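You operate a simulated robot arm through the tools that you are given. There is no shell and no other tool. Be economical: measure what you need, move in short steps, check, and stop when the job is done.

Carry out the task below with a simulated robot arm. There is one attempt and no reset: what you move stays moved.

TASK
Put things in order on the baking table. At the end: the wooden pestle stands where the glass with the green base stood; the glass with the green base is on the pink plate; the clear sage jar stands on top of the green muffin; the round brush is in the beige basket; whatever was shut is shut again. Leave all else as you found it, and nothing knocked over.
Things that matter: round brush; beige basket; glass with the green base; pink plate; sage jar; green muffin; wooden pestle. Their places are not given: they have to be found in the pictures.

It is judged by the outcome, as a careful person would: the job done as asked, and still so three seconds after it is handed in. It fails if anything else is knocked over, pushed out of place, dropped, spilled or broken.

THE ROBOT
A 7-joint arm with a two-finger parallel gripper, fixed in place. Base frame: the origin is at the foot of the arm, x ahead of it, y to its left, z up; the work surface is at about z = 0.86. Lengths are in m, angles in degrees, forces in N, time in s.
With the tool pointing down near the work surface it reaches from about 0.3 to 0.7 m from the base axis. Its first joint turns from -66.0 to 66.0 degrees. Payload 1.57 kg.
Tool frame: the origin (TCP) lies between the finger pads and is the grasp point; the fingertips stand 0.03 m ahead of it; z points along the fingers, y is the line along which they close. The gripper opens to 0.11 m. The fingers are 0.024 m wide and 0.012 m thick; the gripper's body (0.048 by 0.112 m) begins 0.078 m behind the TCP.
Orientation is that of the tool frame in the base frame, as [roll, pitch, yaw] about the fixed x, y, z axes, in that order (R = Rz(yaw) Ry(pitch) Rx(roll)). With the fingers straight down and closing along the base's y, the tool's x points along the base's -x, its y along +y and its z along -z.

THE INTERFACE
- The arm moves only by the tool play_rows. Its argument "moves" is a list of rows, each an object of numbers (a shift or turn left out is 0, a gripper value left out holds the last): "dx", "dy", "dz": the shift along the tool's x, y, z in units of 40 mm (1.0 is 40 mm); "rx", "ry", "rz": the turn, a rotation vector about the tool's x, y, z in units of 5 degrees (1.0 is 5 degrees); "gripper": the gripper command, from -1 (shut) to 1 (fully open), values between in proportion. In form: [{"dx": .., "dy": .., "dz": .., "rx": .., "ry": .., "rz": .., "gripper": ..}, ...]. A call has 1 to 20 rows; each row shifts and turns the commanded pose from where the row before left it, along the tool's axes as they then stand. A call with a number of a shift or a turn outside -1 to 1 is refused whole. A row lasts 0.2 s, in which the tool goes at most 0.05 m and 8.6 degrees; a call with a longer step from one row to the next is refused whole, and so is a gripper value outside its range. A pose out of reach is approached as far as the arm can. The call stops where the force on the tool passes 40 N (or 10 N more than at its start, if that is more) or the arm is blocked; 0.2 s more then pass. The fingers move at their own pace (about 0.108 m/s each) and stop on an object; they squeeze with about 22 N. The grip force told is the motor's: it shows also when the fingers shut on nothing. Time passes only in rows, and 0.2 s behind the last, so rows that do not move let the fingers close. It gives the time, the measured TCP pose, the force on the tool (base axes), the opening and the grip force at its end, in the units of the frame above (readings bear some noise).
- Cameras (640 x 400 px; columns grow to the right, rows downward): "scene" is fixed at [0.1517, -0.384, 1.4001]; the picture's right is [0.87, -0.49, 0.00], its down [-0.30, -0.53, -0.80] and it looks along [0.39, 0.69, -0.61] (base axes); focal length 305 px, centre (320, 200). "wrist" rides on the gripper at [-0.036, 0, -0.08] in the tool frame; the picture's right is [0.00, -1.00, 0.00], its down [0.97, 0.00, -0.24] and it looks along [0.24, 0.00, 0.97] (tool axes); focal length 218 px, centre (320, 200).
- get_image(camera): a new picture of that camera. No time passes.
- locate(camera, pixels): for up to 12 pixels [column, row] of the newest picture of that camera ("zoom" is the newest enlarged one), the place [x, y, z] in the base frame of the surface seen there, good to about 0.002 m. No time passes.
- inspect(camera, box): a new picture of the part [left, top, right, bottom] of that camera's present view, enlarged. No time passes.
- job_done(): hands the job in; it is judged then, once.

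Work in short steps. Measure before you move; look again where a grasp or a placing could have gone wrong, and mend it. You have 80 turns and 46 pictures in all, those below and enlarged ones among them. Open the gripper and draw the arm clear of the work before you hand the job in, unless the task says otherwise; then end with one line.

The tools are called as a command line: name --argument value ..., lists and objects as JSON in quotes. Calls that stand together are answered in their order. play_rows: Moves the arm, as the interface text tells. Its arguments: {"type":"object","properties":{"moves":{"type":"array","items":{"type":"object","properties":{"dx":{"type":"number"},"dy":{"type":"number"},"dz":{"type":"number"},"rx":{"type":"number"},"ry":{"type":"number"},"rz":{"type":"number"},"gripper":{"type":"number"}}}}},"required":["moves"]} The other tools are called the same way: get_image (camera) takes a picture; locate (camera, pixels) gives the place of the surface under pixels of a picture; inspect (camera, box) takes an enlarged picture of a part of a camera's view; job_done () hands the job in.

At the start:

```text
t: 0.0
ee_pos: [0.3838, -0.012, 1.2012]
orientation: [180.0, 0.0, -180.0]
force: [-0.7, -0.4, 0.3]
finger_gap: 0.11
gripper_force: 0.1
```

scene: 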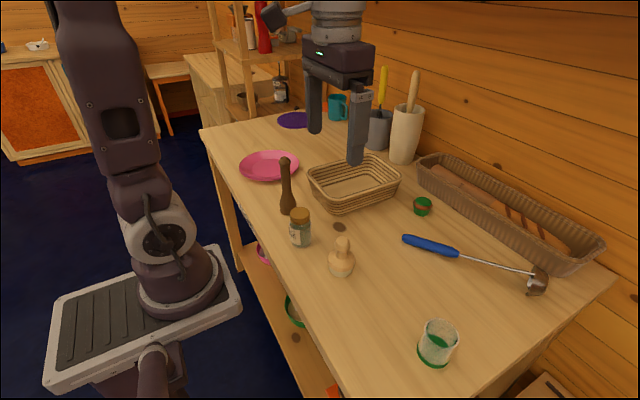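
wrist: 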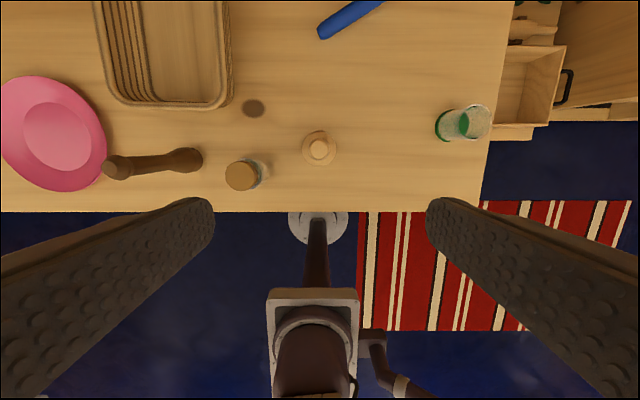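

I'll locate the objects first, from the scene picture and an enlarged one.

inspect --camera "scene" --box '[230, 130, 470, 280]'

inspect --camera "scene" --box '[380, 290, 508, 370]'

locate --camera "scene" --pixels '[[285, 160], [288, 208], [299, 212], [301, 243], [343, 240], [341, 270], [422, 199], [422, 212], [268, 165], [437, 361], [440, 325], [350, 185]]'

locate --camera "wrist" --pixels '[[117, 168], [190, 159], [241, 175], [318, 149], [57, 134], [445, 127], [475, 122], [165, 50], [107, 100], [228, 100], [470, 180], [230, 20]]'

```text
2.67 times, centred on (350, 205) of scene
```

zoom: 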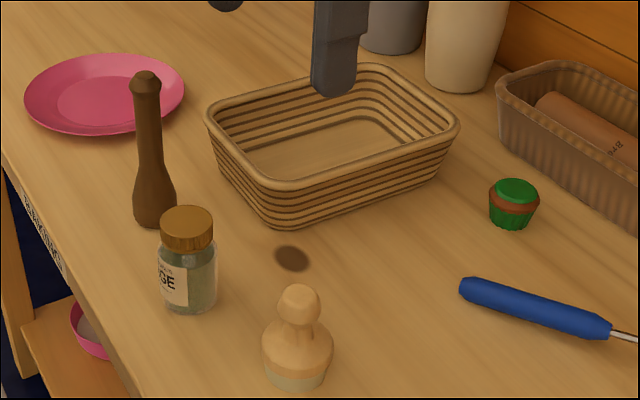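

```text
5.00 times, centred on (444, 330) of scene
```

zoom: 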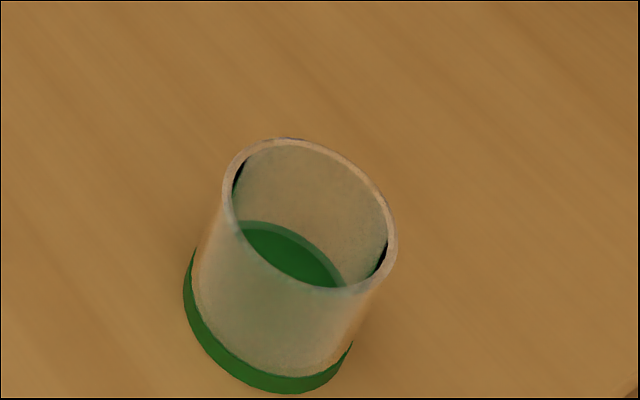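

```text
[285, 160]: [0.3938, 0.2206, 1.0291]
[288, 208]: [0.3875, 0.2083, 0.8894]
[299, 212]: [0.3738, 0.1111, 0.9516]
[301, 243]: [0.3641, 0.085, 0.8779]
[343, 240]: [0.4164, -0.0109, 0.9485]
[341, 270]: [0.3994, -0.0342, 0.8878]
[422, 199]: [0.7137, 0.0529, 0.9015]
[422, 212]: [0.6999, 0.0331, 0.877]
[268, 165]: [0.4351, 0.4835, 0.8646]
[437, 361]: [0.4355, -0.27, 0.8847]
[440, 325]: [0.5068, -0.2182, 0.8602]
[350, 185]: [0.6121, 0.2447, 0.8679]
```

```text
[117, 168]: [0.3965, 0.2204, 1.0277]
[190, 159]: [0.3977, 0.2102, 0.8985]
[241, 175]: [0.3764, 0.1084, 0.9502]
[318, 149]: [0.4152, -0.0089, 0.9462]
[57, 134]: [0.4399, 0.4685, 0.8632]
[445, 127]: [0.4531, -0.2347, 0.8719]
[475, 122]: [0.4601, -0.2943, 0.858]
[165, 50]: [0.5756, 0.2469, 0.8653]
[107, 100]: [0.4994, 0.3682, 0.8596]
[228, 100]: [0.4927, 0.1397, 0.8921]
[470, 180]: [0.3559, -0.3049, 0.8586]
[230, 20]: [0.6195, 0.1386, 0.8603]
```

play_rows --moves '[{"dx": -0.206, "dy": -0.744, "dz": 0.25, "gripper": 1}, {"dx": -0.206, "dy": -0.744, "dz": 0.25}, {"dx": -0.206, "dy": -0.744, "dz": 0.25}, {"dx": -0.206, "dy": -0.744, "dz": 0.25}, {"dx": -0.206, "dy": -0.744, "dz": 0.25}, {"dx": -0.206, "dy": -0.744, "dz": 0.25}, {"dx": -0.206, "dy": -0.744, "dz": 0.25}, {"dx": -0.206, "dy": -0.744, "dz": 0.25}, {}, {}]'

get_image --camera "wrist"

get_image --camera "scene"

```text
t: 2.2
ee_pos: [0.4482, -0.2499, 1.1212]
orientation: [179.9, 0.0, -180.0]
force: [0.5, 0.8, 0.1]
finger_gap: 0.1099
gripper_force: 0.1
```

```text
41 pictures are left
```

wrist: 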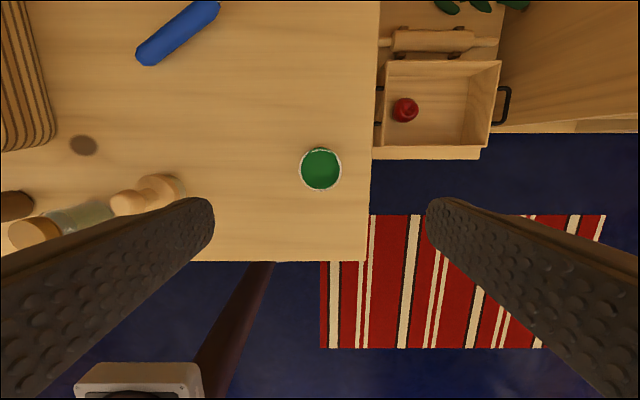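

```text
40 pictures are left
```

scene: 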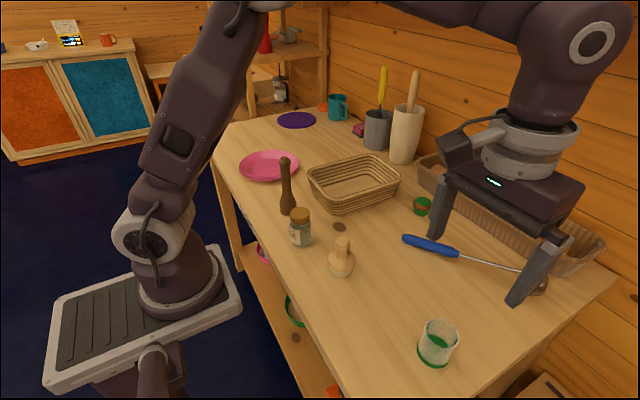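

The glass is seen at wrist (320,169); I measure its rim and base.

locate --camera "wrist" --pixels '[[320, 169], [301, 170], [340, 170], [320, 150], [320, 189], [320, 195], [296, 170]]'

inspect --camera "wrist" --box '[280, 145, 360, 195]'

```text
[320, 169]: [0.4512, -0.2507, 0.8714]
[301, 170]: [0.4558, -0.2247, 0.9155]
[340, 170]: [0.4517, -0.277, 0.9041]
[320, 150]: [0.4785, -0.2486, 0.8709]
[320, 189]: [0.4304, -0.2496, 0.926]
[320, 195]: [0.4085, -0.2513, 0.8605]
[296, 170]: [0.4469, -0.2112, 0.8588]
```

```text
8.00 times, centred on (320, 170) of wrist
```

zoom: 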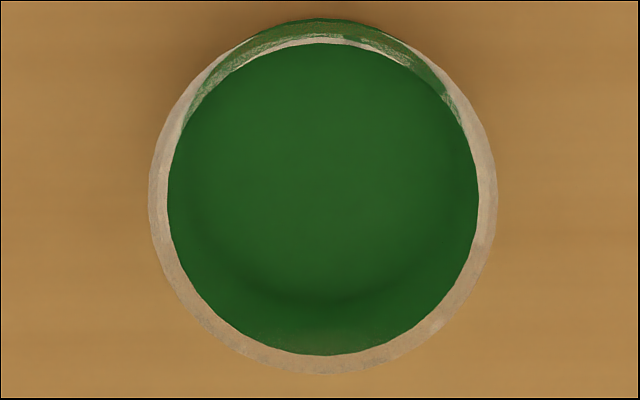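

Glass axis works out at about (0.455, -0.250), outer diameter 0.055, top at 0.928. I go down around it and close.

play_rows --moves '[{"dx": -0.165, "dz": 0.9}, {"dz": 0.9}, {"dz": 0.9}, {"dz": 0.9}, {"dz": 0.9}, {"dz": 0.85}, {}, {"gripper": -0.2}, {"gripper": -0.6}, {"gripper": -1}, {}, {}]'

get_image --camera "scene"

```text
t: 4.8
ee_pos: [0.4562, -0.25, 0.9087]
orientation: [179.9, 0.0, 179.9]
force: [-0.6, 0.1, -1.4]
finger_gap: 0.0528
gripper_force: 21.6
```

```text
38 pictures are left
```

scene: 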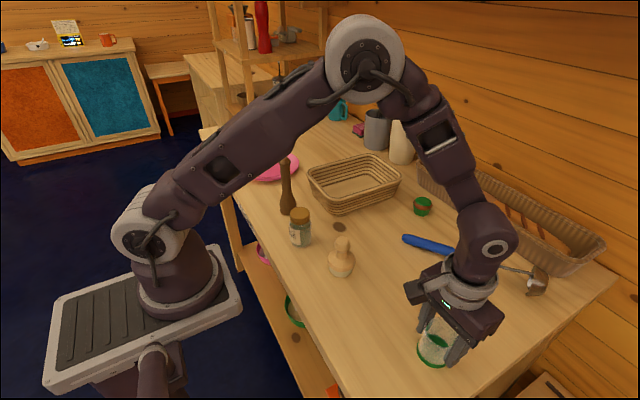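

play_rows --moves '[{"dz": -0.5}, {"dz": -0.9}, {"dz": -1}, {"dz": -1}, {"dz": -1}, {"dz": -1}, {"dz": -1}, {"dz": -0.7}, {"dy": 0.8}, {"dy": 1}, {"dy": 1}, {"dy": 1}, {"dy": 1}, {"dy": 1}, {"dy": 1}, {"dy": 1}, {"dy": 1}, {"dy": 1}, {"dy": 1}, {"dy": 1}]'

get_image --camera "wrist"

```text
t: 9.0
ee_pos: [0.4576, 0.2219, 1.1901]
orientation: [179.9, 0.0, 179.8]
force: [0.4, 0.0, -0.9]
finger_gap: 0.0533
gripper_force: 22.7
```

```text
37 pictures are left
```

wrist: 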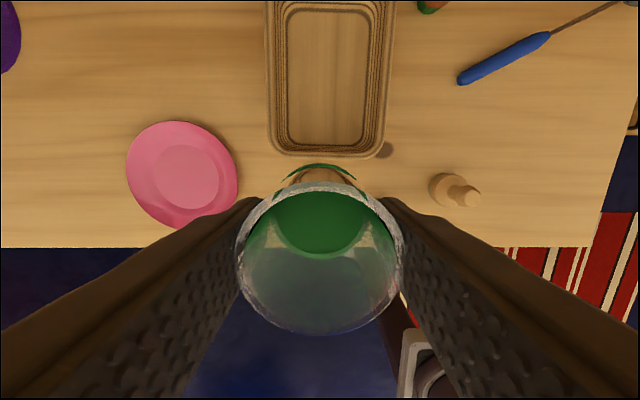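

locate --camera "wrist" --pixels '[[187, 177], [154, 177], [218, 180], [186, 146], [188, 208], [130, 170], [236, 190], [175, 123], [195, 225], [384, 151], [272, 150], [380, 12]]'

```text
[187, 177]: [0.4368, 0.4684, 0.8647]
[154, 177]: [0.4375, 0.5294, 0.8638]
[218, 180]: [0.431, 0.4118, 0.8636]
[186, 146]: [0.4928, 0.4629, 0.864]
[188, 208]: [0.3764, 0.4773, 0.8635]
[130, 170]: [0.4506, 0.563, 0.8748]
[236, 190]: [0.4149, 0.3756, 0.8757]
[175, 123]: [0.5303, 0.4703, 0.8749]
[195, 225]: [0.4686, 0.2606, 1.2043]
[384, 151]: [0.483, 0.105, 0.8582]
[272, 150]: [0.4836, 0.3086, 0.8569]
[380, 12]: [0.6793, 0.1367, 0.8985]
```

play_rows --moves '[{"dy": 0.9, "dx": 0.08}, {"dy": 0.9, "dx": 0.08}, {"dy": 0.9, "dx": 0.08}, {"dy": 0.9, "dx": 0.08}, {"dy": 0.9, "dx": 0.08}, {"dy": 0.9, "dx": 0.08}, {"dy": 0.8, "dx": 0.08}, {}, {"dz": 1}, {"dz": 1}, {"dz": 1}, {"dz": 1}, {"dz": 1}, {"dz": 1}, {"dz": 0.3}, {}]'

```text
t: 12.4
ee_pos: [0.4031, 0.4075, 0.9288]
orientation: [180.0, 0.0, -180.0]
force: [0.2, -0.7, -1.3]
finger_gap: 0.0528
gripper_force: 22.0
out of reach, approached as far as the arm can: row 5, 6, 7
```

High up the reach is shorter, so the command was clamped. I raise a little and go on to the plate centre at low height.

play_rows --moves '[{"dz": -0.6}, {"dx": -0.2, "dy": 0.39}, {"dx": -0.2, "dy": 0.39}, {"dx": -0.2, "dy": 0.39}, {"dx": -0.2, "dy": 0.39}, {}]'

```text
t: 13.8
ee_pos: [0.4368, 0.47, 0.953]
orientation: [-180.0, 0.0, -180.0]
force: [0.6, 0.9, -1.5]
finger_gap: 0.0525
gripper_force: 21.8
```

play_rows --moves '[{"dz": 0.4}, {"dz": 0.3}, {"dz": 0.15}, {"dz": 0.1}, {}]'

inspect --camera "scene" --box '[200, 100, 360, 200]'

```text
t: 15.0
ee_pos: [0.4366, 0.4698, 0.9145]
orientation: [179.9, -0.1, 180.0]
force: [-0.2, -1.1, -1.4]
finger_gap: 0.0528
gripper_force: 21.0
```

```text
4.00 times, centred on (280, 150) of scene
```

zoom: 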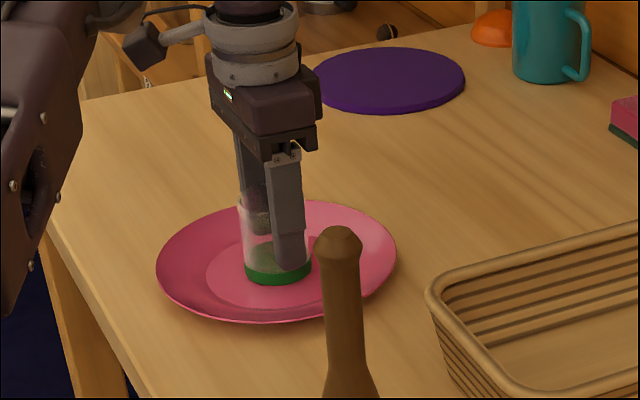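

play_rows --moves '[{"dz": 0.04}, {"dz": 0.03}, {}]'

```text
t: 15.8
ee_pos: [0.4365, 0.4697, 0.9135]
orientation: [179.8, 0.1, 179.9]
force: [-3.5, -1.7, 15.8]
finger_gap: 0.053
gripper_force: 22.5
```

Contact (force z about 16 N). I ease back a hair, open and lift.

play_rows --moves '[{"dz": -0.04}, {"gripper": 0.1}, {"gripper": 0.36}, {}, {"dz": -0.5}, {"dz": -0.8}, {"dz": -0.9}, {"dz": -0.5}, {}]'

get_image --camera "wrist"

```text
t: 17.8
ee_pos: [0.4369, 0.4675, 1.0222]
orientation: [-179.9, 0.0, 180.0]
force: [0.0, -0.2, 0.3]
finger_gap: 0.0747
gripper_force: 0.1
```

```text
35 pictures are left
```

wrist: 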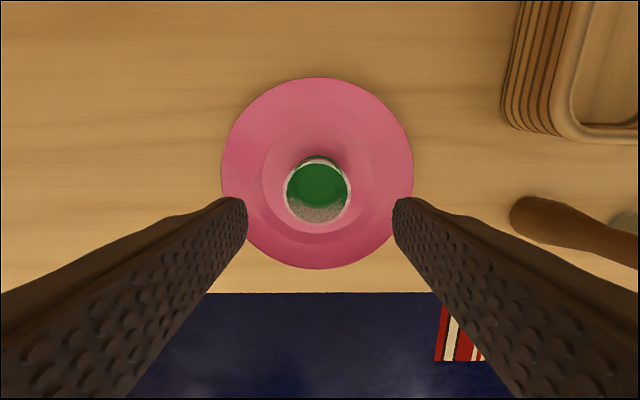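

play_rows --moves '[{"dz": -0.9, "dy": -0.2}, {"dz": -0.9, "dy": -0.3}, {"dz": -0.9, "dy": -0.3}, {"dz": -0.9, "dy": -0.3}, {"dx": 0.18, "dy": -0.85, "gripper": 1}, {"dx": 0.18, "dy": -0.85}, {"dx": 0.18, "dy": -0.85}, {"dx": 0.18, "dy": -0.85}, {"dx": 0.18, "dy": -0.85}, {"dy": -0.85}, {}]'

get_image --camera "wrist"

```text
t: 20.2
ee_pos: [0.3862, 0.2126, 1.1574]
orientation: [-180.0, 0.0, 180.0]
force: [1.2, 0.4, -0.3]
finger_gap: 0.1101
gripper_force: 0.0
out of reach, approached as far as the arm can: row 2, 4
```

```text
34 pictures are left
```

wrist: 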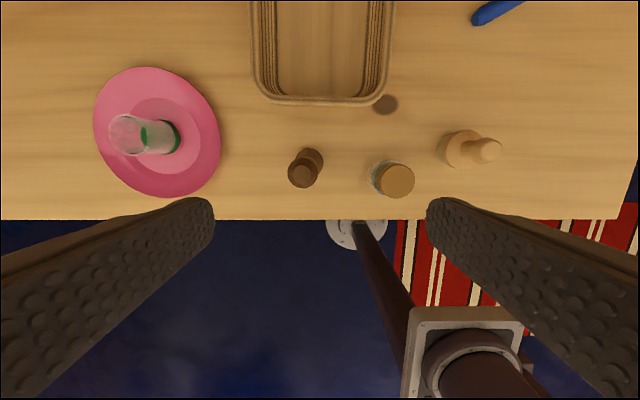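

inspect --camera "wrist" --box '[272, 135, 352, 185]'

inspect --camera "scene" --box '[240, 140, 368, 220]'

locate --camera "scene" --pixels '[[285, 157], [285, 168], [286, 180], [287, 190], [288, 200], [288, 212]]'

locate --camera "wrist" --pixels '[[303, 173], [304, 183], [289, 174], [315, 175], [312, 151], [322, 160]]'

```text
8.00 times, centred on (312, 160) of wrist
```

zoom: 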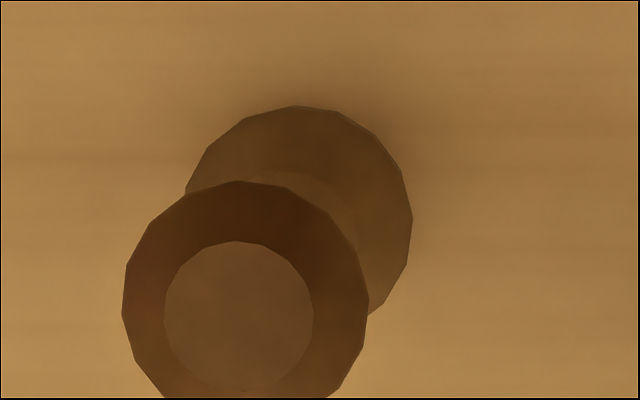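

```text
5.00 times, centred on (304, 180) of scene
```

zoom: 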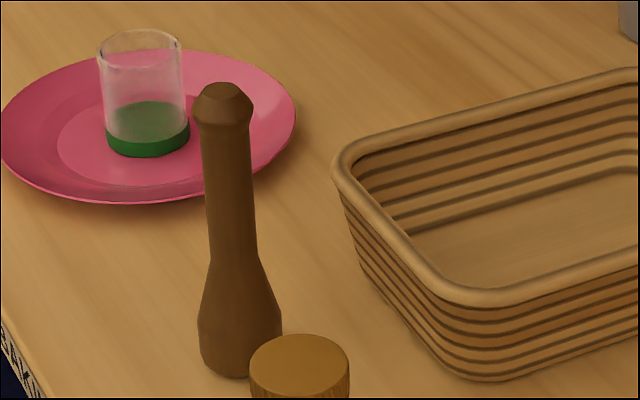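

```text
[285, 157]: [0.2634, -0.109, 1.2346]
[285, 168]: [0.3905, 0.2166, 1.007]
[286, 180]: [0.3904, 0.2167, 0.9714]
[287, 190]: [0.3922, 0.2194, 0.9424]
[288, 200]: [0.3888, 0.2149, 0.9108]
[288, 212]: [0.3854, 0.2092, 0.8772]
```

```text
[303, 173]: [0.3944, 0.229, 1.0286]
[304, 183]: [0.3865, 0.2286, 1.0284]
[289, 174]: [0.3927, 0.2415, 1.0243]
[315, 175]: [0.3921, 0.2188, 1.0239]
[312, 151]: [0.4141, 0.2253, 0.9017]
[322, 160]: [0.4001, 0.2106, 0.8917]
```

Pestle is upright, axis at about (0.395, 0.228), head top 1.03. I go down over it, fingers open, and close on the neck at z≈0.972.

play_rows --moves '[{"dx": -0.22, "dy": 0.385}, {}, {"dz": 0.9}, {"dz": 0.9}, {"dz": 0.9}, {"dz": 0.9}, {"dz": 0.9}, {"dz": 0.13}, {}, {"gripper": 0.2}, {"gripper": -0.3}, {"gripper": -1}, {}, {}]'

inspect --camera "scene" --box '[200, 100, 400, 225]'

```text
t: 23.2
ee_pos: [0.3947, 0.2272, 0.9728]
orientation: [180.0, 0.0, -179.9]
force: [0.2, -0.3, 0.2]
finger_gap: 0.0251
gripper_force: 21.2
```

```text
3.20 times, centred on (300, 162) of scene
```

zoom: 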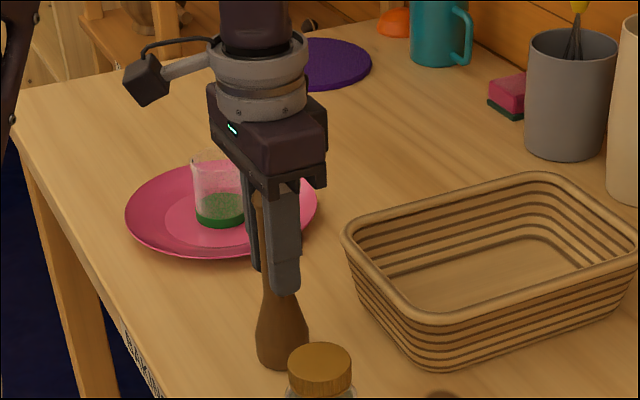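

play_rows --moves '[{"dz": -0.45}, {"dz": -0.8}, {"dz": -1}, {"dz": -1}, {"dx": -0.116, "dy": -0.918}, {"dx": -0.116, "dy": -0.918}, {"dx": -0.116, "dy": -0.918}, {"dx": -0.116, "dy": -0.918}, {"dx": -0.116, "dy": -0.918}, {"dx": -0.116, "dy": -0.918}, {"dx": -0.116, "dy": -0.918}, {"dx": -0.116, "dy": -0.918}, {"dx": -0.116, "dy": -0.918}, {"dx": -0.116, "dy": -0.918}, {"dx": -0.116, "dy": -0.918}, {"dx": -0.116, "dy": -0.918}, {"dx": -0.116, "dy": -0.918}, {}]'

get_image --camera "scene"

```text
t: 27.0
ee_pos: [0.4562, -0.2479, 1.1026]
orientation: [-180.0, 0.0, 180.0]
force: [0.5, 0.4, -0.4]
finger_gap: 0.0251
gripper_force: 22.2
```

```text
30 pictures are left
```

scene: 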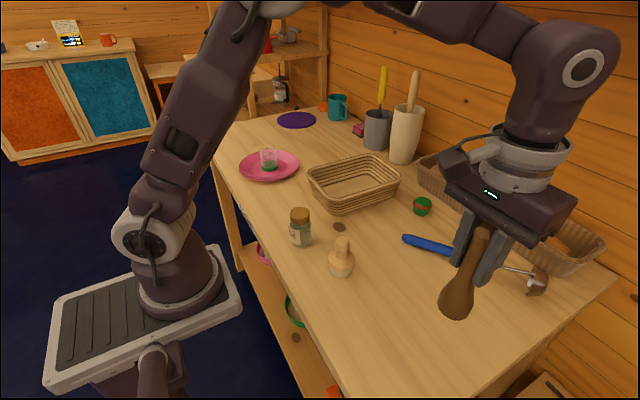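

inspect --camera "scene" --box '[408, 210, 536, 290]'

locate --camera "scene" --pixels '[[480, 237], [475, 255], [468, 270], [462, 285], [458, 300], [456, 315]]'

get_image --camera "wrist"

```text
5.00 times, centred on (472, 250) of scene
```

zoom: 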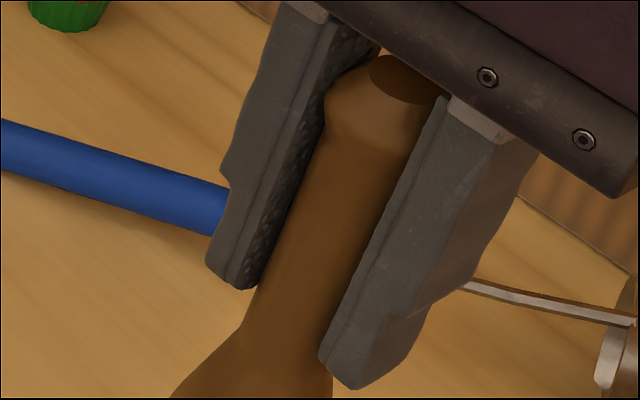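

```text
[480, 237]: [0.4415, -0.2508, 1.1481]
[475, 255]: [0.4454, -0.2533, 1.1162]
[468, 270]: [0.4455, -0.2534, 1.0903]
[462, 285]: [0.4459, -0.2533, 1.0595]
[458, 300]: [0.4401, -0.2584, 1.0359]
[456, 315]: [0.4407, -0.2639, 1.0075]
```

```text
28 pictures are left
```

wrist: 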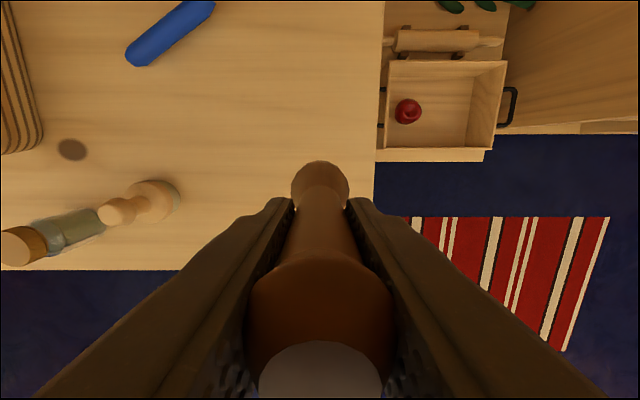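

Vertical. I lower to just above the table height and then feel for contact.

play_rows --moves '[{"dz": 0.9, "dy": -0.05}, {"dz": 0.9}, {"dz": 0.8}, {"dz": 0.4}, {"dz": 0.15}, {}, {"dz": 0.06}, {"dz": 0.04}, {}]'

```text
t: 29.0
ee_pos: [0.4539, -0.2519, 0.9728]
orientation: [-179.9, 0.1, 180.0]
force: [-2.2, 2.4, 19.4]
finger_gap: 0.0252
gripper_force: 22.5
```

play_rows --moves '[{"dz": -0.03}, {}, {"gripper": -0.3}, {"gripper": 0}, {"gripper": 0.4}, {}, {"dz": -0.5}, {"dz": -0.9}, {"dz": -0.9}, {"dz": -0.9}, {"dz": -0.6}, {}]'

get_image --camera "scene"

```text
t: 31.6
ee_pos: [0.4556, -0.2507, 1.1266]
orientation: [179.9, 0.0, -180.0]
force: [-0.4, 0.6, 0.9]
finger_gap: 0.0771
gripper_force: 0.0
```

```text
27 pictures are left
```

scene: 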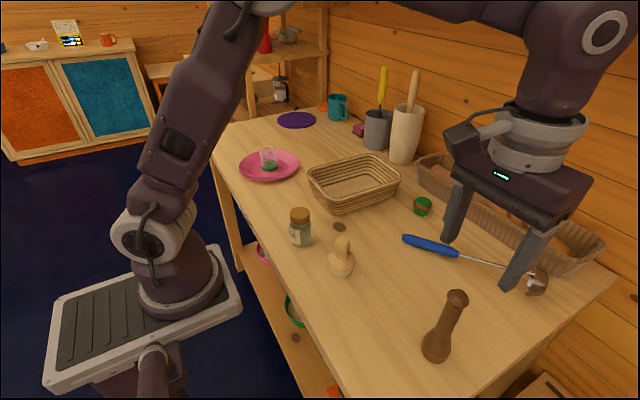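

play_rows --moves '[{"dy": 0.85, "dx": 0.13, "gripper": 1}, {"dy": 0.85, "dx": 0.13}, {"dy": 0.85, "dx": 0.13}, {"dy": 0.85, "dx": 0.13}, {"dy": 0.85, "dx": 0.13}, {"dy": 0.85, "dx": 0.13}, {"dy": 0.85, "dx": 0.13}, {}]'

get_image --camera "wrist"

```text
t: 33.4
ee_pos: [0.4181, -0.0089, 1.1247]
orientation: [180.0, 0.0, -179.9]
force: [-0.3, 0.9, -0.1]
finger_gap: 0.11
gripper_force: 0.2
```

```text
26 pictures are left
```

wrist: 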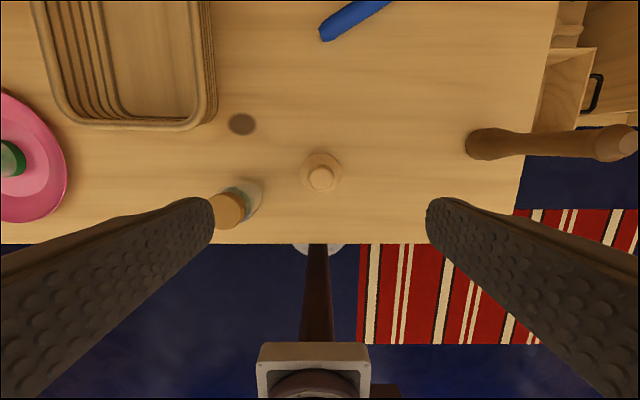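

inspect --camera "wrist" --box '[280, 145, 360, 195]'

locate --camera "wrist" --pixels '[[320, 178], [308, 178], [332, 178], [302, 172], [338, 172], [320, 155], [214, 124], [65, 124], [229, 210]]'

inspect --camera "scene" --box '[276, 215, 388, 285]'

locate --camera "scene" --pixels '[[343, 238], [342, 245], [341, 251], [341, 258], [341, 264], [341, 271], [340, 276]]'

```text
8.00 times, centred on (320, 170) of wrist
```

zoom: 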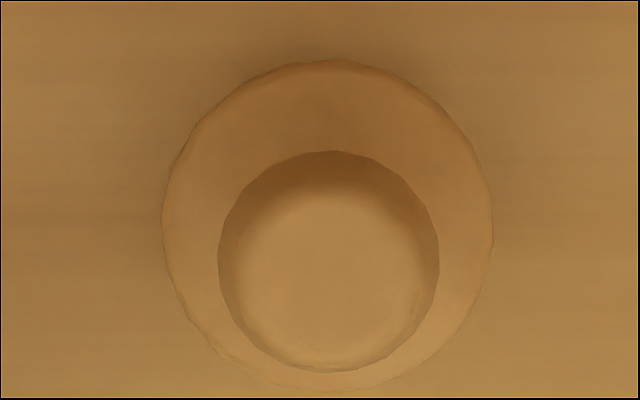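

```text
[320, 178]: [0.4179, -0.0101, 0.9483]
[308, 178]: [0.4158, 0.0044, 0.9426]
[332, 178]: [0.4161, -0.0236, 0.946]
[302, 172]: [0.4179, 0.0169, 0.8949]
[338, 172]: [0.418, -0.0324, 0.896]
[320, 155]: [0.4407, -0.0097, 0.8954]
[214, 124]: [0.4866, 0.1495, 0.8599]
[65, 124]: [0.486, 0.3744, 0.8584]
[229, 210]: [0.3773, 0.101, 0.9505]
```

```text
5.71 times, centred on (332, 250) of scene
```

zoom: 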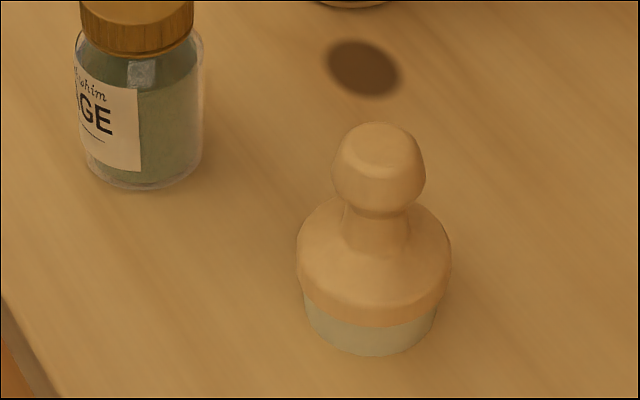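

```text
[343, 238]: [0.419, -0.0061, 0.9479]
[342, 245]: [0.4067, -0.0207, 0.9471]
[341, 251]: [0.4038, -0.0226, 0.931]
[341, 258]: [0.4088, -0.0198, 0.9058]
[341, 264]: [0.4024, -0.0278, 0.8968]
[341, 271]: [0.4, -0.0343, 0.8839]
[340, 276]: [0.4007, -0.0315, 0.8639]
```

Brush axis is (0.417, -0.010), knob at z 0.92–0.948. I go down and take it by the knob.

play_rows --moves '[{"dz": 0.9, "dx": 0.03, "dy": -0.03}, {"dz": 0.9}, {"dz": 0.9}, {"dz": 0.9}, {"dz": 0.9}, {"dz": 0.24}, {}, {"gripper": 0.2}, {"gripper": -0.3}, {"gripper": -1}, {}, {}, {"dz": -0.3}, {"dz": -0.5}, {}]'

get_image --camera "scene"

```text
t: 36.6
ee_pos: [0.4179, -0.0141, 0.969]
orientation: [-180.0, 0.0, 180.0]
force: [0.1, 0.9, -0.8]
finger_gap: 0.0339
gripper_force: 22.0
```

```text
23 pictures are left
```

scene: 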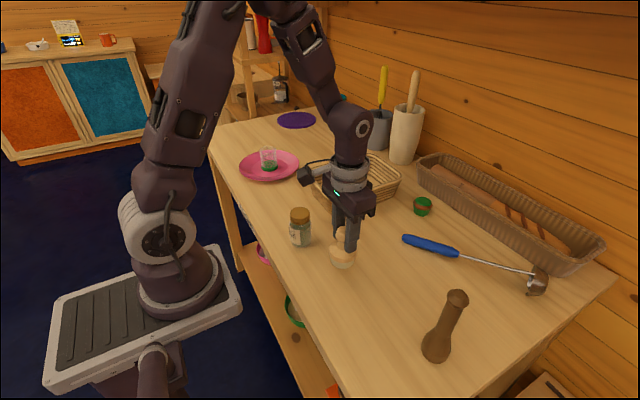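

play_rows --moves '[{"dz": -0.9}, {"dz": -0.9}, {"dz": -0.5}, {"dx": -0.444, "dy": 0.794}, {"dx": -0.444, "dy": 0.794}, {"dx": -0.444, "dy": 0.794}, {"dx": -0.444, "dy": 0.794}, {"dx": -0.444, "dy": 0.794}, {"dx": -0.444, "dy": 0.794}, {"dx": -0.444, "dy": 0.794}, {"dx": -0.444, "dy": 0.794}, {}]'

get_image --camera "wrist"

get_image --camera "scene"

```text
t: 39.2
ee_pos: [0.5577, 0.2411, 1.0598]
orientation: [-180.0, 0.0, 180.0]
force: [0.5, -0.6, -0.8]
finger_gap: 0.0339
gripper_force: 22.1
```

```text
22 pictures are left
```

wrist: 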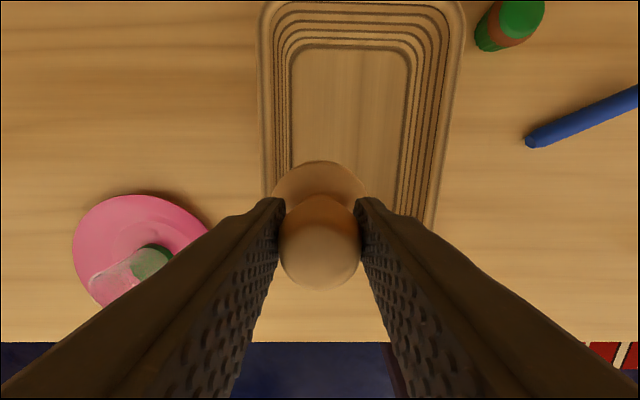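

```text
21 pictures are left
```

scene: 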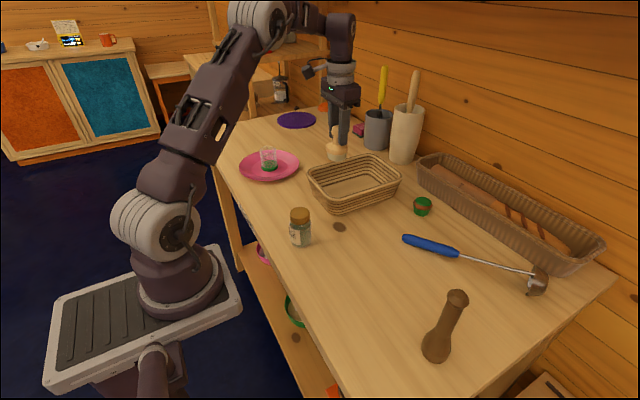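

locate --camera "wrist" --pixels '[[350, 52], [350, 100], [405, 130], [292, 130], [268, 130], [440, 130], [360, 6], [284, 135], [350, 22]]'

locate --camera "scene" --pixels '[[310, 175], [340, 203], [399, 178], [368, 158], [350, 185], [330, 195], [325, 180]]'

```text
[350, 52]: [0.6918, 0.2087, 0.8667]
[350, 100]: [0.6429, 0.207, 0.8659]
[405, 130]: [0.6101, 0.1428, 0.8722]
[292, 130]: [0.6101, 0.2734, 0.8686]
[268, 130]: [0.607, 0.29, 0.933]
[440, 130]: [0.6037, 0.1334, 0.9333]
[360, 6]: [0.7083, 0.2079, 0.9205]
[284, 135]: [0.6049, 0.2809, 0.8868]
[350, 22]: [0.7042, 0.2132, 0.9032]
```

```text
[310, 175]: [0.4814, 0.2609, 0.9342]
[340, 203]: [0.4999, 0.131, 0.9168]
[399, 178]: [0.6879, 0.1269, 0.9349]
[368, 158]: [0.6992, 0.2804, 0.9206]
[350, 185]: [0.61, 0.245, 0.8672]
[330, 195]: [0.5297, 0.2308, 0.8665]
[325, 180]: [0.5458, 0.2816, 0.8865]
```

play_rows --moves '[{"dx": -0.4, "dy": -0.41}, {"dx": -0.4, "dy": -0.41}, {}, {"dz": 0.8}, {"dz": 0.8}, {"dz": 0.7}, {"dz": 0.4}, {}]'

inspect --camera "scene" --box '[280, 100, 440, 200]'

```text
t: 41.0
ee_pos: [0.5917, 0.2077, 0.952]
orientation: [180.0, -0.1, -180.0]
force: [-0.8, -0.2, -0.3]
finger_gap: 0.0338
gripper_force: 21.7
```

```text
4.00 times, centred on (360, 150) of scene
```

zoom: 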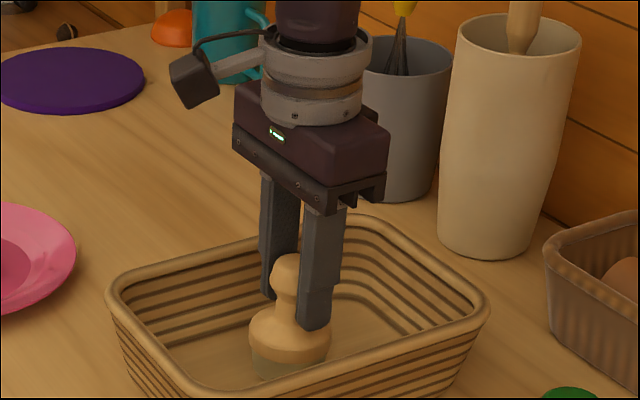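

play_rows --moves '[{"dz": 0.12}, {"dz": 0.05}, {"dz": 0.05}, {}]'

```text
t: 42.0
ee_pos: [0.5919, 0.2078, 0.9446]
orientation: [-180.0, -0.1, -180.0]
force: [-0.9, -0.4, -1.0]
finger_gap: 0.0338
gripper_force: 22.2
```

play_rows --moves '[{"dz": 0.05}, {"dz": 0.04}, {}]'

```text
t: 42.8
ee_pos: [0.5917, 0.2082, 0.9428]
orientation: [180.0, 0.3, -179.9]
force: [0.4, -0.7, 22.3]
finger_gap: 0.034
gripper_force: 22.2
```

Contact with the basket floor. I ease off, release and lift.

play_rows --moves '[{"dz": -0.03}, {}, {"gripper": -0.2}, {"gripper": 0.1}, {}, {"dz": -0.5}, {"dz": -0.9}, {"dz": -0.9}, {"dz": -0.6}, {}]'

get_image --camera "scene"

```text
t: 45.0
ee_pos: [0.5894, 0.2087, 1.0568]
orientation: [180.0, -0.1, -179.9]
force: [-0.1, 0.2, 1.0]
finger_gap: 0.0604
gripper_force: 0.0
```

```text
19 pictures are left
```

scene: 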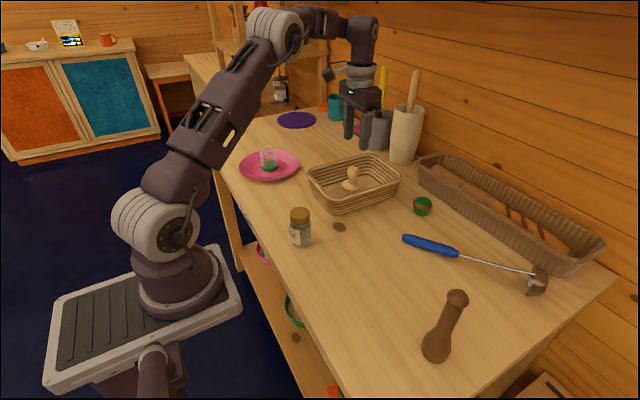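

play_rows --moves '[{"dx": -0.15, "dy": -0.82}, {"dx": -0.15, "dy": -0.82}, {"dx": -0.15, "dy": -0.82}, {"dx": -0.15, "dy": -0.82}, {"dx": -0.15, "dy": -0.82}, {}]'

get_image --camera "wrist"

inspect --camera "scene" --box '[382, 180, 462, 230]'

```text
t: 46.4
ee_pos: [0.6227, 0.0443, 1.0577]
orientation: [-180.0, 0.0, 180.0]
force: [-0.2, 0.1, 0.0]
finger_gap: 0.0604
gripper_force: 0.0
```

```text
18 pictures are left
```

wrist: 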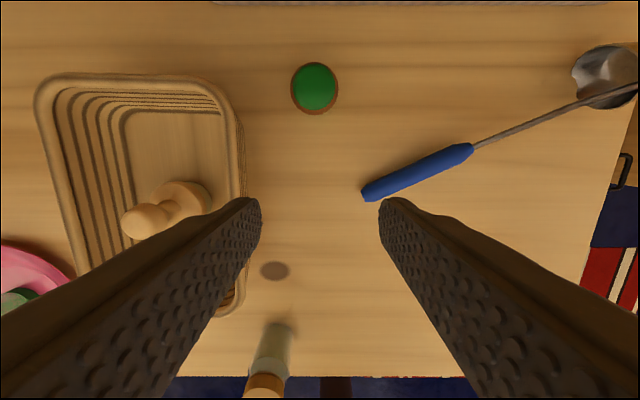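

```text
8.00 times, centred on (422, 205) of scene
```

zoom: 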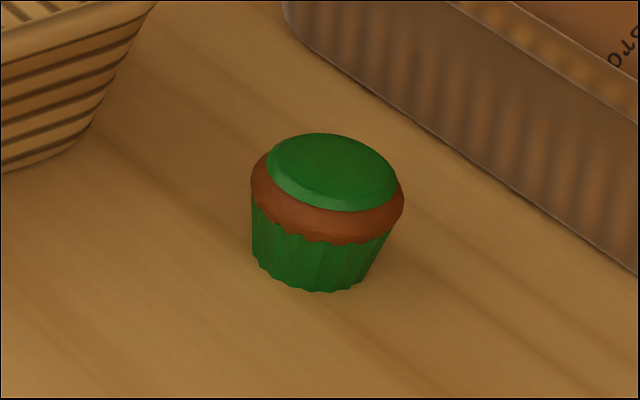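

locate --camera "wrist" --pixels '[[314, 87], [298, 87], [331, 87], [315, 66], [314, 108], [290, 90], [338, 90], [314, 5]]'

inspect --camera "wrist" --box '[274, 65, 354, 115]'

```text
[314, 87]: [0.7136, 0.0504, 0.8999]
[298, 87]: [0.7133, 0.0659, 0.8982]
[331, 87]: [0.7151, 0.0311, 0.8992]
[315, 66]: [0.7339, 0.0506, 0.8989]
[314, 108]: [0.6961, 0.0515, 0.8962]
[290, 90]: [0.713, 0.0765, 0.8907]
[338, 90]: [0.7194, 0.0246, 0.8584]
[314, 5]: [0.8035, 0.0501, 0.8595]
```

```text
8.00 times, centred on (314, 90) of wrist
```

zoom: 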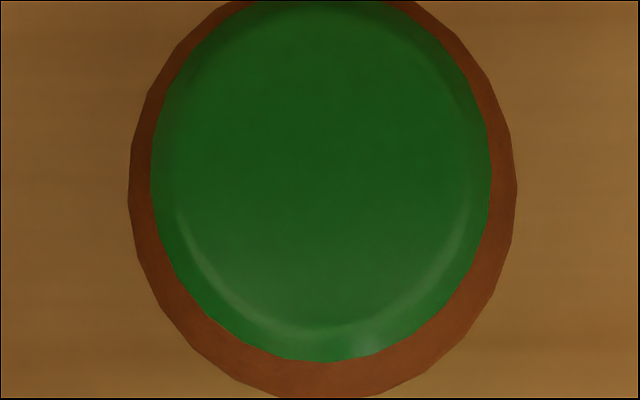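

Muffin top is flat at z≈0.900, centre (0.714, 0.050). I test the reach there, empty-handed and well above it.

play_rows --moves '[{"dz": 0.8, "gripper": 0.1}, {"dz": 0.6}, {"dx": -0.6, "dy": 0.04}, {"dx": -0.6, "dy": 0.05}, {"dx": -0.6, "dy": 0.05}, {"dx": -0.48}, {}, {}]'

```text
t: 48.2
ee_pos: [0.6797, 0.0491, 1.0002]
orientation: [179.9, -0.1, -180.0]
force: [-0.7, 0.3, 0.1]
finger_gap: 0.0606
gripper_force: 0.2
out of reach, approached as far as the arm can: row 5, 6
```

Reach falls short at that height (x≈0.68 at z 1.0), so I'll grasp and place the jar with the tool pitched 15° (fingers pointing outward). First I go back and look at the jar from above.

play_rows --moves '[{"dx": 0.875, "dy": 0.175, "dz": -0.22}, {"dx": 0.875, "dy": 0.175, "dz": -0.22}, {"dx": 0.875, "dy": 0.175, "dz": -0.22}, {"dx": 0.875, "dy": 0.175, "dz": -0.22}, {"dx": 0.875, "dy": 0.175, "dz": -0.22}, {"dx": 0.875, "dy": 0.175, "dz": -0.22}, {"dx": 0.875, "dy": 0.175, "dz": -0.22}, {"dx": 0.875, "dy": 0.175, "dz": -0.22}, {"gripper": 1}, {}]'

get_image --camera "wrist"

```text
t: 50.4
ee_pos: [0.4001, 0.1073, 1.0708]
orientation: [180.0, 0.1, 180.0]
force: [0.9, -0.5, 0.3]
finger_gap: 0.1101
gripper_force: 0.1
```

```text
15 pictures are left
```

wrist: 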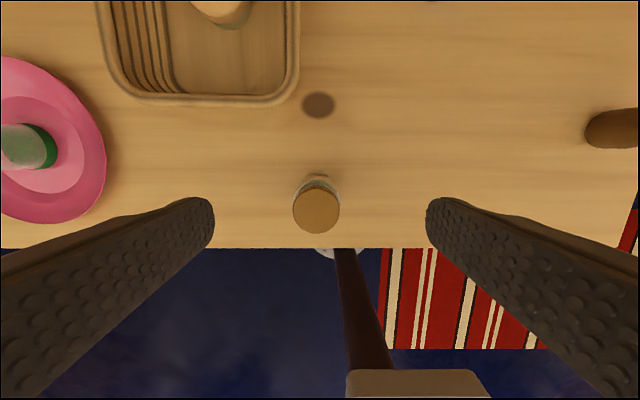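

locate --camera "wrist" --pixels '[[316, 211], [295, 211], [338, 211], [316, 232], [316, 192], [320, 179]]'

locate --camera "scene" --pixels '[[299, 222], [300, 230], [300, 238], [301, 244], [308, 235], [292, 235]]'

inspect --camera "wrist" --box '[276, 170, 356, 220]'

```text
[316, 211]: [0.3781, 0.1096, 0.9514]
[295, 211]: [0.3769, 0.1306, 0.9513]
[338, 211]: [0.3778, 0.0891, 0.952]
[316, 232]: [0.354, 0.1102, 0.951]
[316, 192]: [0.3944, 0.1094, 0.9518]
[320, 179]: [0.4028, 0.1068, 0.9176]
```

```text
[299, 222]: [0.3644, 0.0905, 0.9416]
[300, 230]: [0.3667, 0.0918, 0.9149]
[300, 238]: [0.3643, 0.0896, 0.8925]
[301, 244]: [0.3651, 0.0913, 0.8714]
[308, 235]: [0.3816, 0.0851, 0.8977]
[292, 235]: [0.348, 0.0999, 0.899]
```

```text
8.00 times, centred on (316, 195) of wrist
```

zoom: 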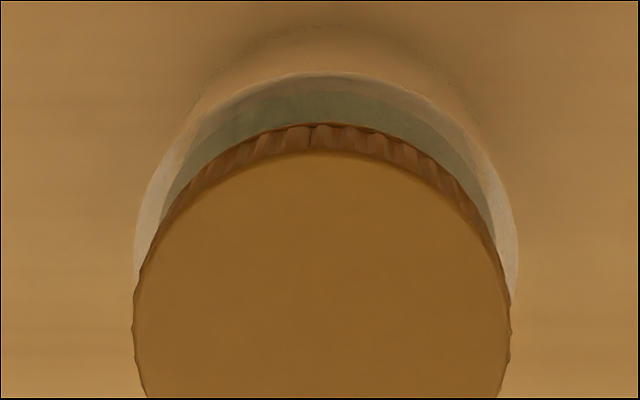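

Jar axis is about (0.376, 0.110), body width 0.048. I pitch the tool 15° and line up above it first.

play_rows --moves '[{"ry": -1}, {"ry": -1}, {"ry": -1}, {"dx": 0.58, "dy": 0.07, "dz": -0.155}, {}, {}]'

```text
t: 51.8
ee_pos: [0.3772, 0.1068, 1.0709]
orientation: [-179.9, 15.1, 179.9]
force: [0.3, 1.1, -0.1]
finger_gap: 0.1098
gripper_force: 0.1
```

play_rows --moves '[{"dx": 0.2186, "dy": 0.06, "dz": 0.815}, {"dx": 0.2186, "dz": 0.815}, {"dx": 0.2186, "dz": 0.815}, {"dx": 0.2186, "dz": 0.815}, {"dx": 0.2186, "dz": 0.815}, {}, {"gripper": 0.4}, {"gripper": 0}, {"gripper": -1}, {}, {}]'

inspect --camera "scene" --box '[220, 160, 380, 260]'

```text
t: 54.2
ee_pos: [0.3759, 0.1088, 0.9033]
orientation: [179.9, 15.1, 180.0]
force: [-0.3, -0.4, -0.5]
finger_gap: 0.0532
gripper_force: 22.1
```

```text
4.00 times, centred on (300, 210) of scene
```

zoom: 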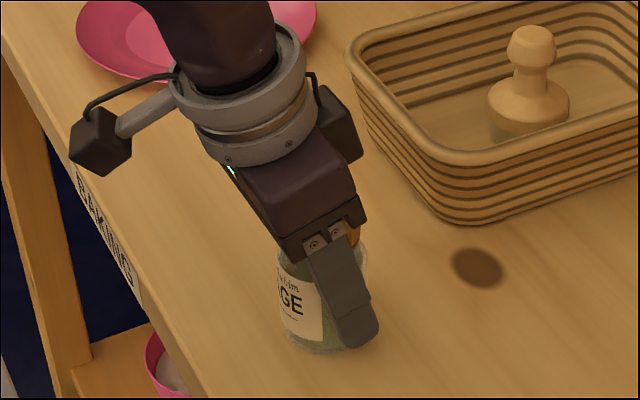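

Jar gripped (gap 0.053). I lift it, and carry it toward the muffin, stopping short to check.

play_rows --moves '[{"dx": -0.1, "dz": -0.37}, {"dx": -0.23, "dz": -0.86}, {"dx": -0.233, "dz": -0.87}, {"dx": -0.816, "dz": 0.219, "dy": -0.294}, {"dx": -0.816, "dz": 0.219, "dy": -0.294}, {"dx": -0.816, "dz": 0.219, "dy": -0.294}, {"dx": -0.816, "dz": 0.219, "dy": -0.294}, {"dx": -0.816, "dz": 0.219, "dy": -0.294}, {"dx": -0.816, "dz": 0.219}, {"dx": -0.816, "dz": 0.219}, {"dx": -0.816, "dz": 0.219}, {}]'

get_image --camera "scene"

```text
t: 56.8
ee_pos: [0.6483, 0.0514, 0.9902]
orientation: [180.0, 15.0, -179.9]
force: [-0.1, 0.0, -1.7]
finger_gap: 0.0531
gripper_force: 21.8
```

```text
12 pictures are left
```

scene: 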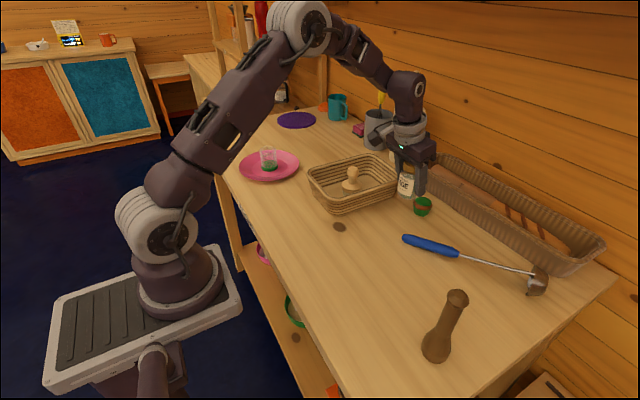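

play_rows --moves '[{"dx": -0.53, "dz": 0.142, "dy": -0.035}, {"dx": -0.53, "dz": 0.142}, {"dx": -0.527, "dz": 0.141}, {}, {}]'

inspect --camera "scene" --box '[362, 150, 474, 220]'

```text
t: 58.0
ee_pos: [0.7127, 0.0485, 0.9906]
orientation: [180.0, 15.0, 180.0]
force: [0.3, -0.1, -2.2]
finger_gap: 0.0531
gripper_force: 21.8
```

```text
5.71 times, centred on (418, 185) of scene
```

zoom: 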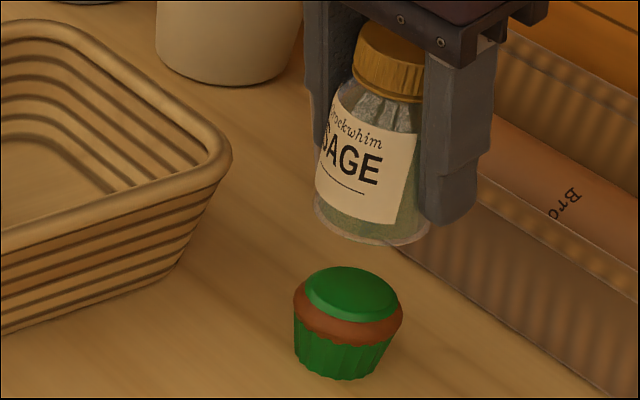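

locate --camera "zoom" --pixels '[[362, 150], [362, 195], [362, 225], [370, 240], [395, 75], [350, 292], [306, 295], [400, 297], [540, 262], [350, 312], [360, 270]]'

```text
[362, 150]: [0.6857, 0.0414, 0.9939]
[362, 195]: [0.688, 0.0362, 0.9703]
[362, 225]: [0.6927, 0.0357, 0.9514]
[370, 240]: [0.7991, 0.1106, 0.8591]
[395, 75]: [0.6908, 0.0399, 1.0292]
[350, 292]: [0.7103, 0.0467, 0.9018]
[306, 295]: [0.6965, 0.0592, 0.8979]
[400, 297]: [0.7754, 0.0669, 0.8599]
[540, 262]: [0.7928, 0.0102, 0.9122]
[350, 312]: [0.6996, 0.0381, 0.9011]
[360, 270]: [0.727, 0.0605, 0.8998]
```

Jar is above the muffin. I lower straight down to just above contact, then feel.

play_rows --moves '[{"dx": 0.06, "dz": 0.34, "dy": 0.03}, {"dx": 0.09, "dz": 0.34}, {"dx": 0.085, "dz": 0.3}, {}, {"dx": 0.01, "dz": 0.04}, {}]'

inspect --camera "scene" --box '[362, 150, 474, 220]'

```text
t: 59.4
ee_pos: [0.7149, 0.0506, 0.9477]
orientation: [180.0, 15.0, 180.0]
force: [-0.3, -0.9, 7.2]
finger_gap: 0.053
gripper_force: 21.6
```

```text
5.71 times, centred on (418, 185) of scene
```

zoom: 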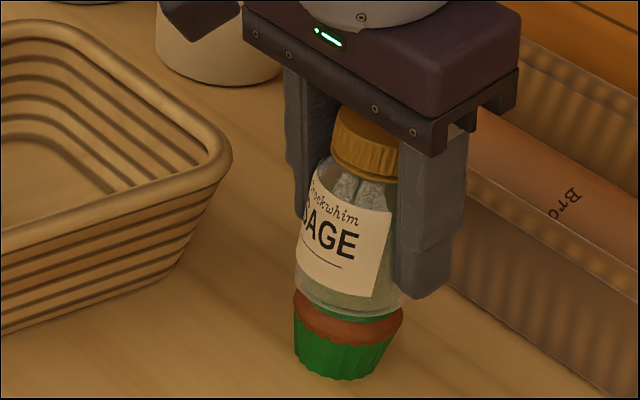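

play_rows --moves '[{"dx": 0.01, "dz": 0.04}, {}]'

locate --camera "zoom" --pixels '[[345, 200], [342, 240], [338, 280], [350, 292], [365, 150], [375, 115], [308, 290], [399, 292], [347, 316], [345, 330]]'

```text
t: 60.0
ee_pos: [0.7144, 0.0512, 0.9467]
orientation: [-180.0, 15.2, -179.9]
force: [0.9, -1.0, 11.9]
finger_gap: 0.053
gripper_force: 22.7
```

```text
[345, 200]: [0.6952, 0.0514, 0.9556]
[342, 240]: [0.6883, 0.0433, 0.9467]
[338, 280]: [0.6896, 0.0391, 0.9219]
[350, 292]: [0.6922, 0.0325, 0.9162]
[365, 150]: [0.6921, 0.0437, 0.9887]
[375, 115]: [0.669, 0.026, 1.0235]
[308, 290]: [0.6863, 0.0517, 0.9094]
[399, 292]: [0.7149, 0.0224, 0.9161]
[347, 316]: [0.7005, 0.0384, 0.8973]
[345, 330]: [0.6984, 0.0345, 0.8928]
```

Contact is firm. I ease off slightly, open gently and draw back along the fingers.

play_rows --moves '[{"dz": -0.03, "dx": -0.007}, {}, {"gripper": 0.05}, {"gripper": 0.15}, {"gripper": 0.35}, {}, {"dz": -0.3}, {"dz": -0.6}, {"dz": -0.9}, {"dz": -0.9}, {"dz": -0.9}, {"dz": -0.5}, {}]'

get_image --camera "scene"

inspect --camera "scene" --box '[362, 150, 474, 220]'

```text
t: 62.8
ee_pos: [0.6714, 0.0518, 1.1055]
orientation: [-179.9, 15.0, 180.0]
force: [-0.5, -0.5, 0.0]
finger_gap: 0.0743
gripper_force: 0.2
```

```text
9 pictures are left
```

scene: 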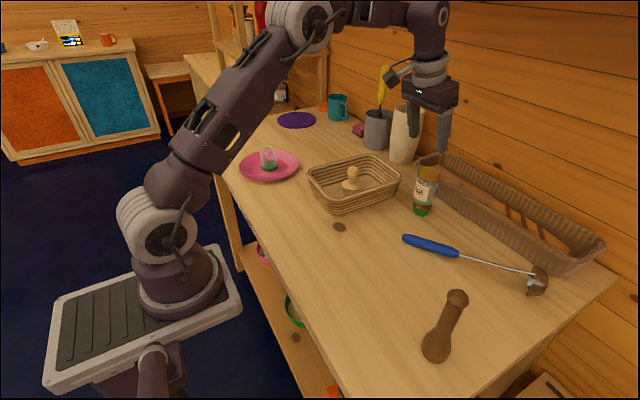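

```text
5.71 times, centred on (418, 185) of scene
```

zoom: 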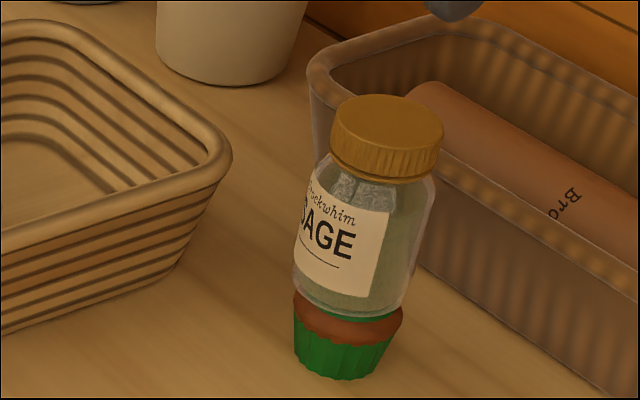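

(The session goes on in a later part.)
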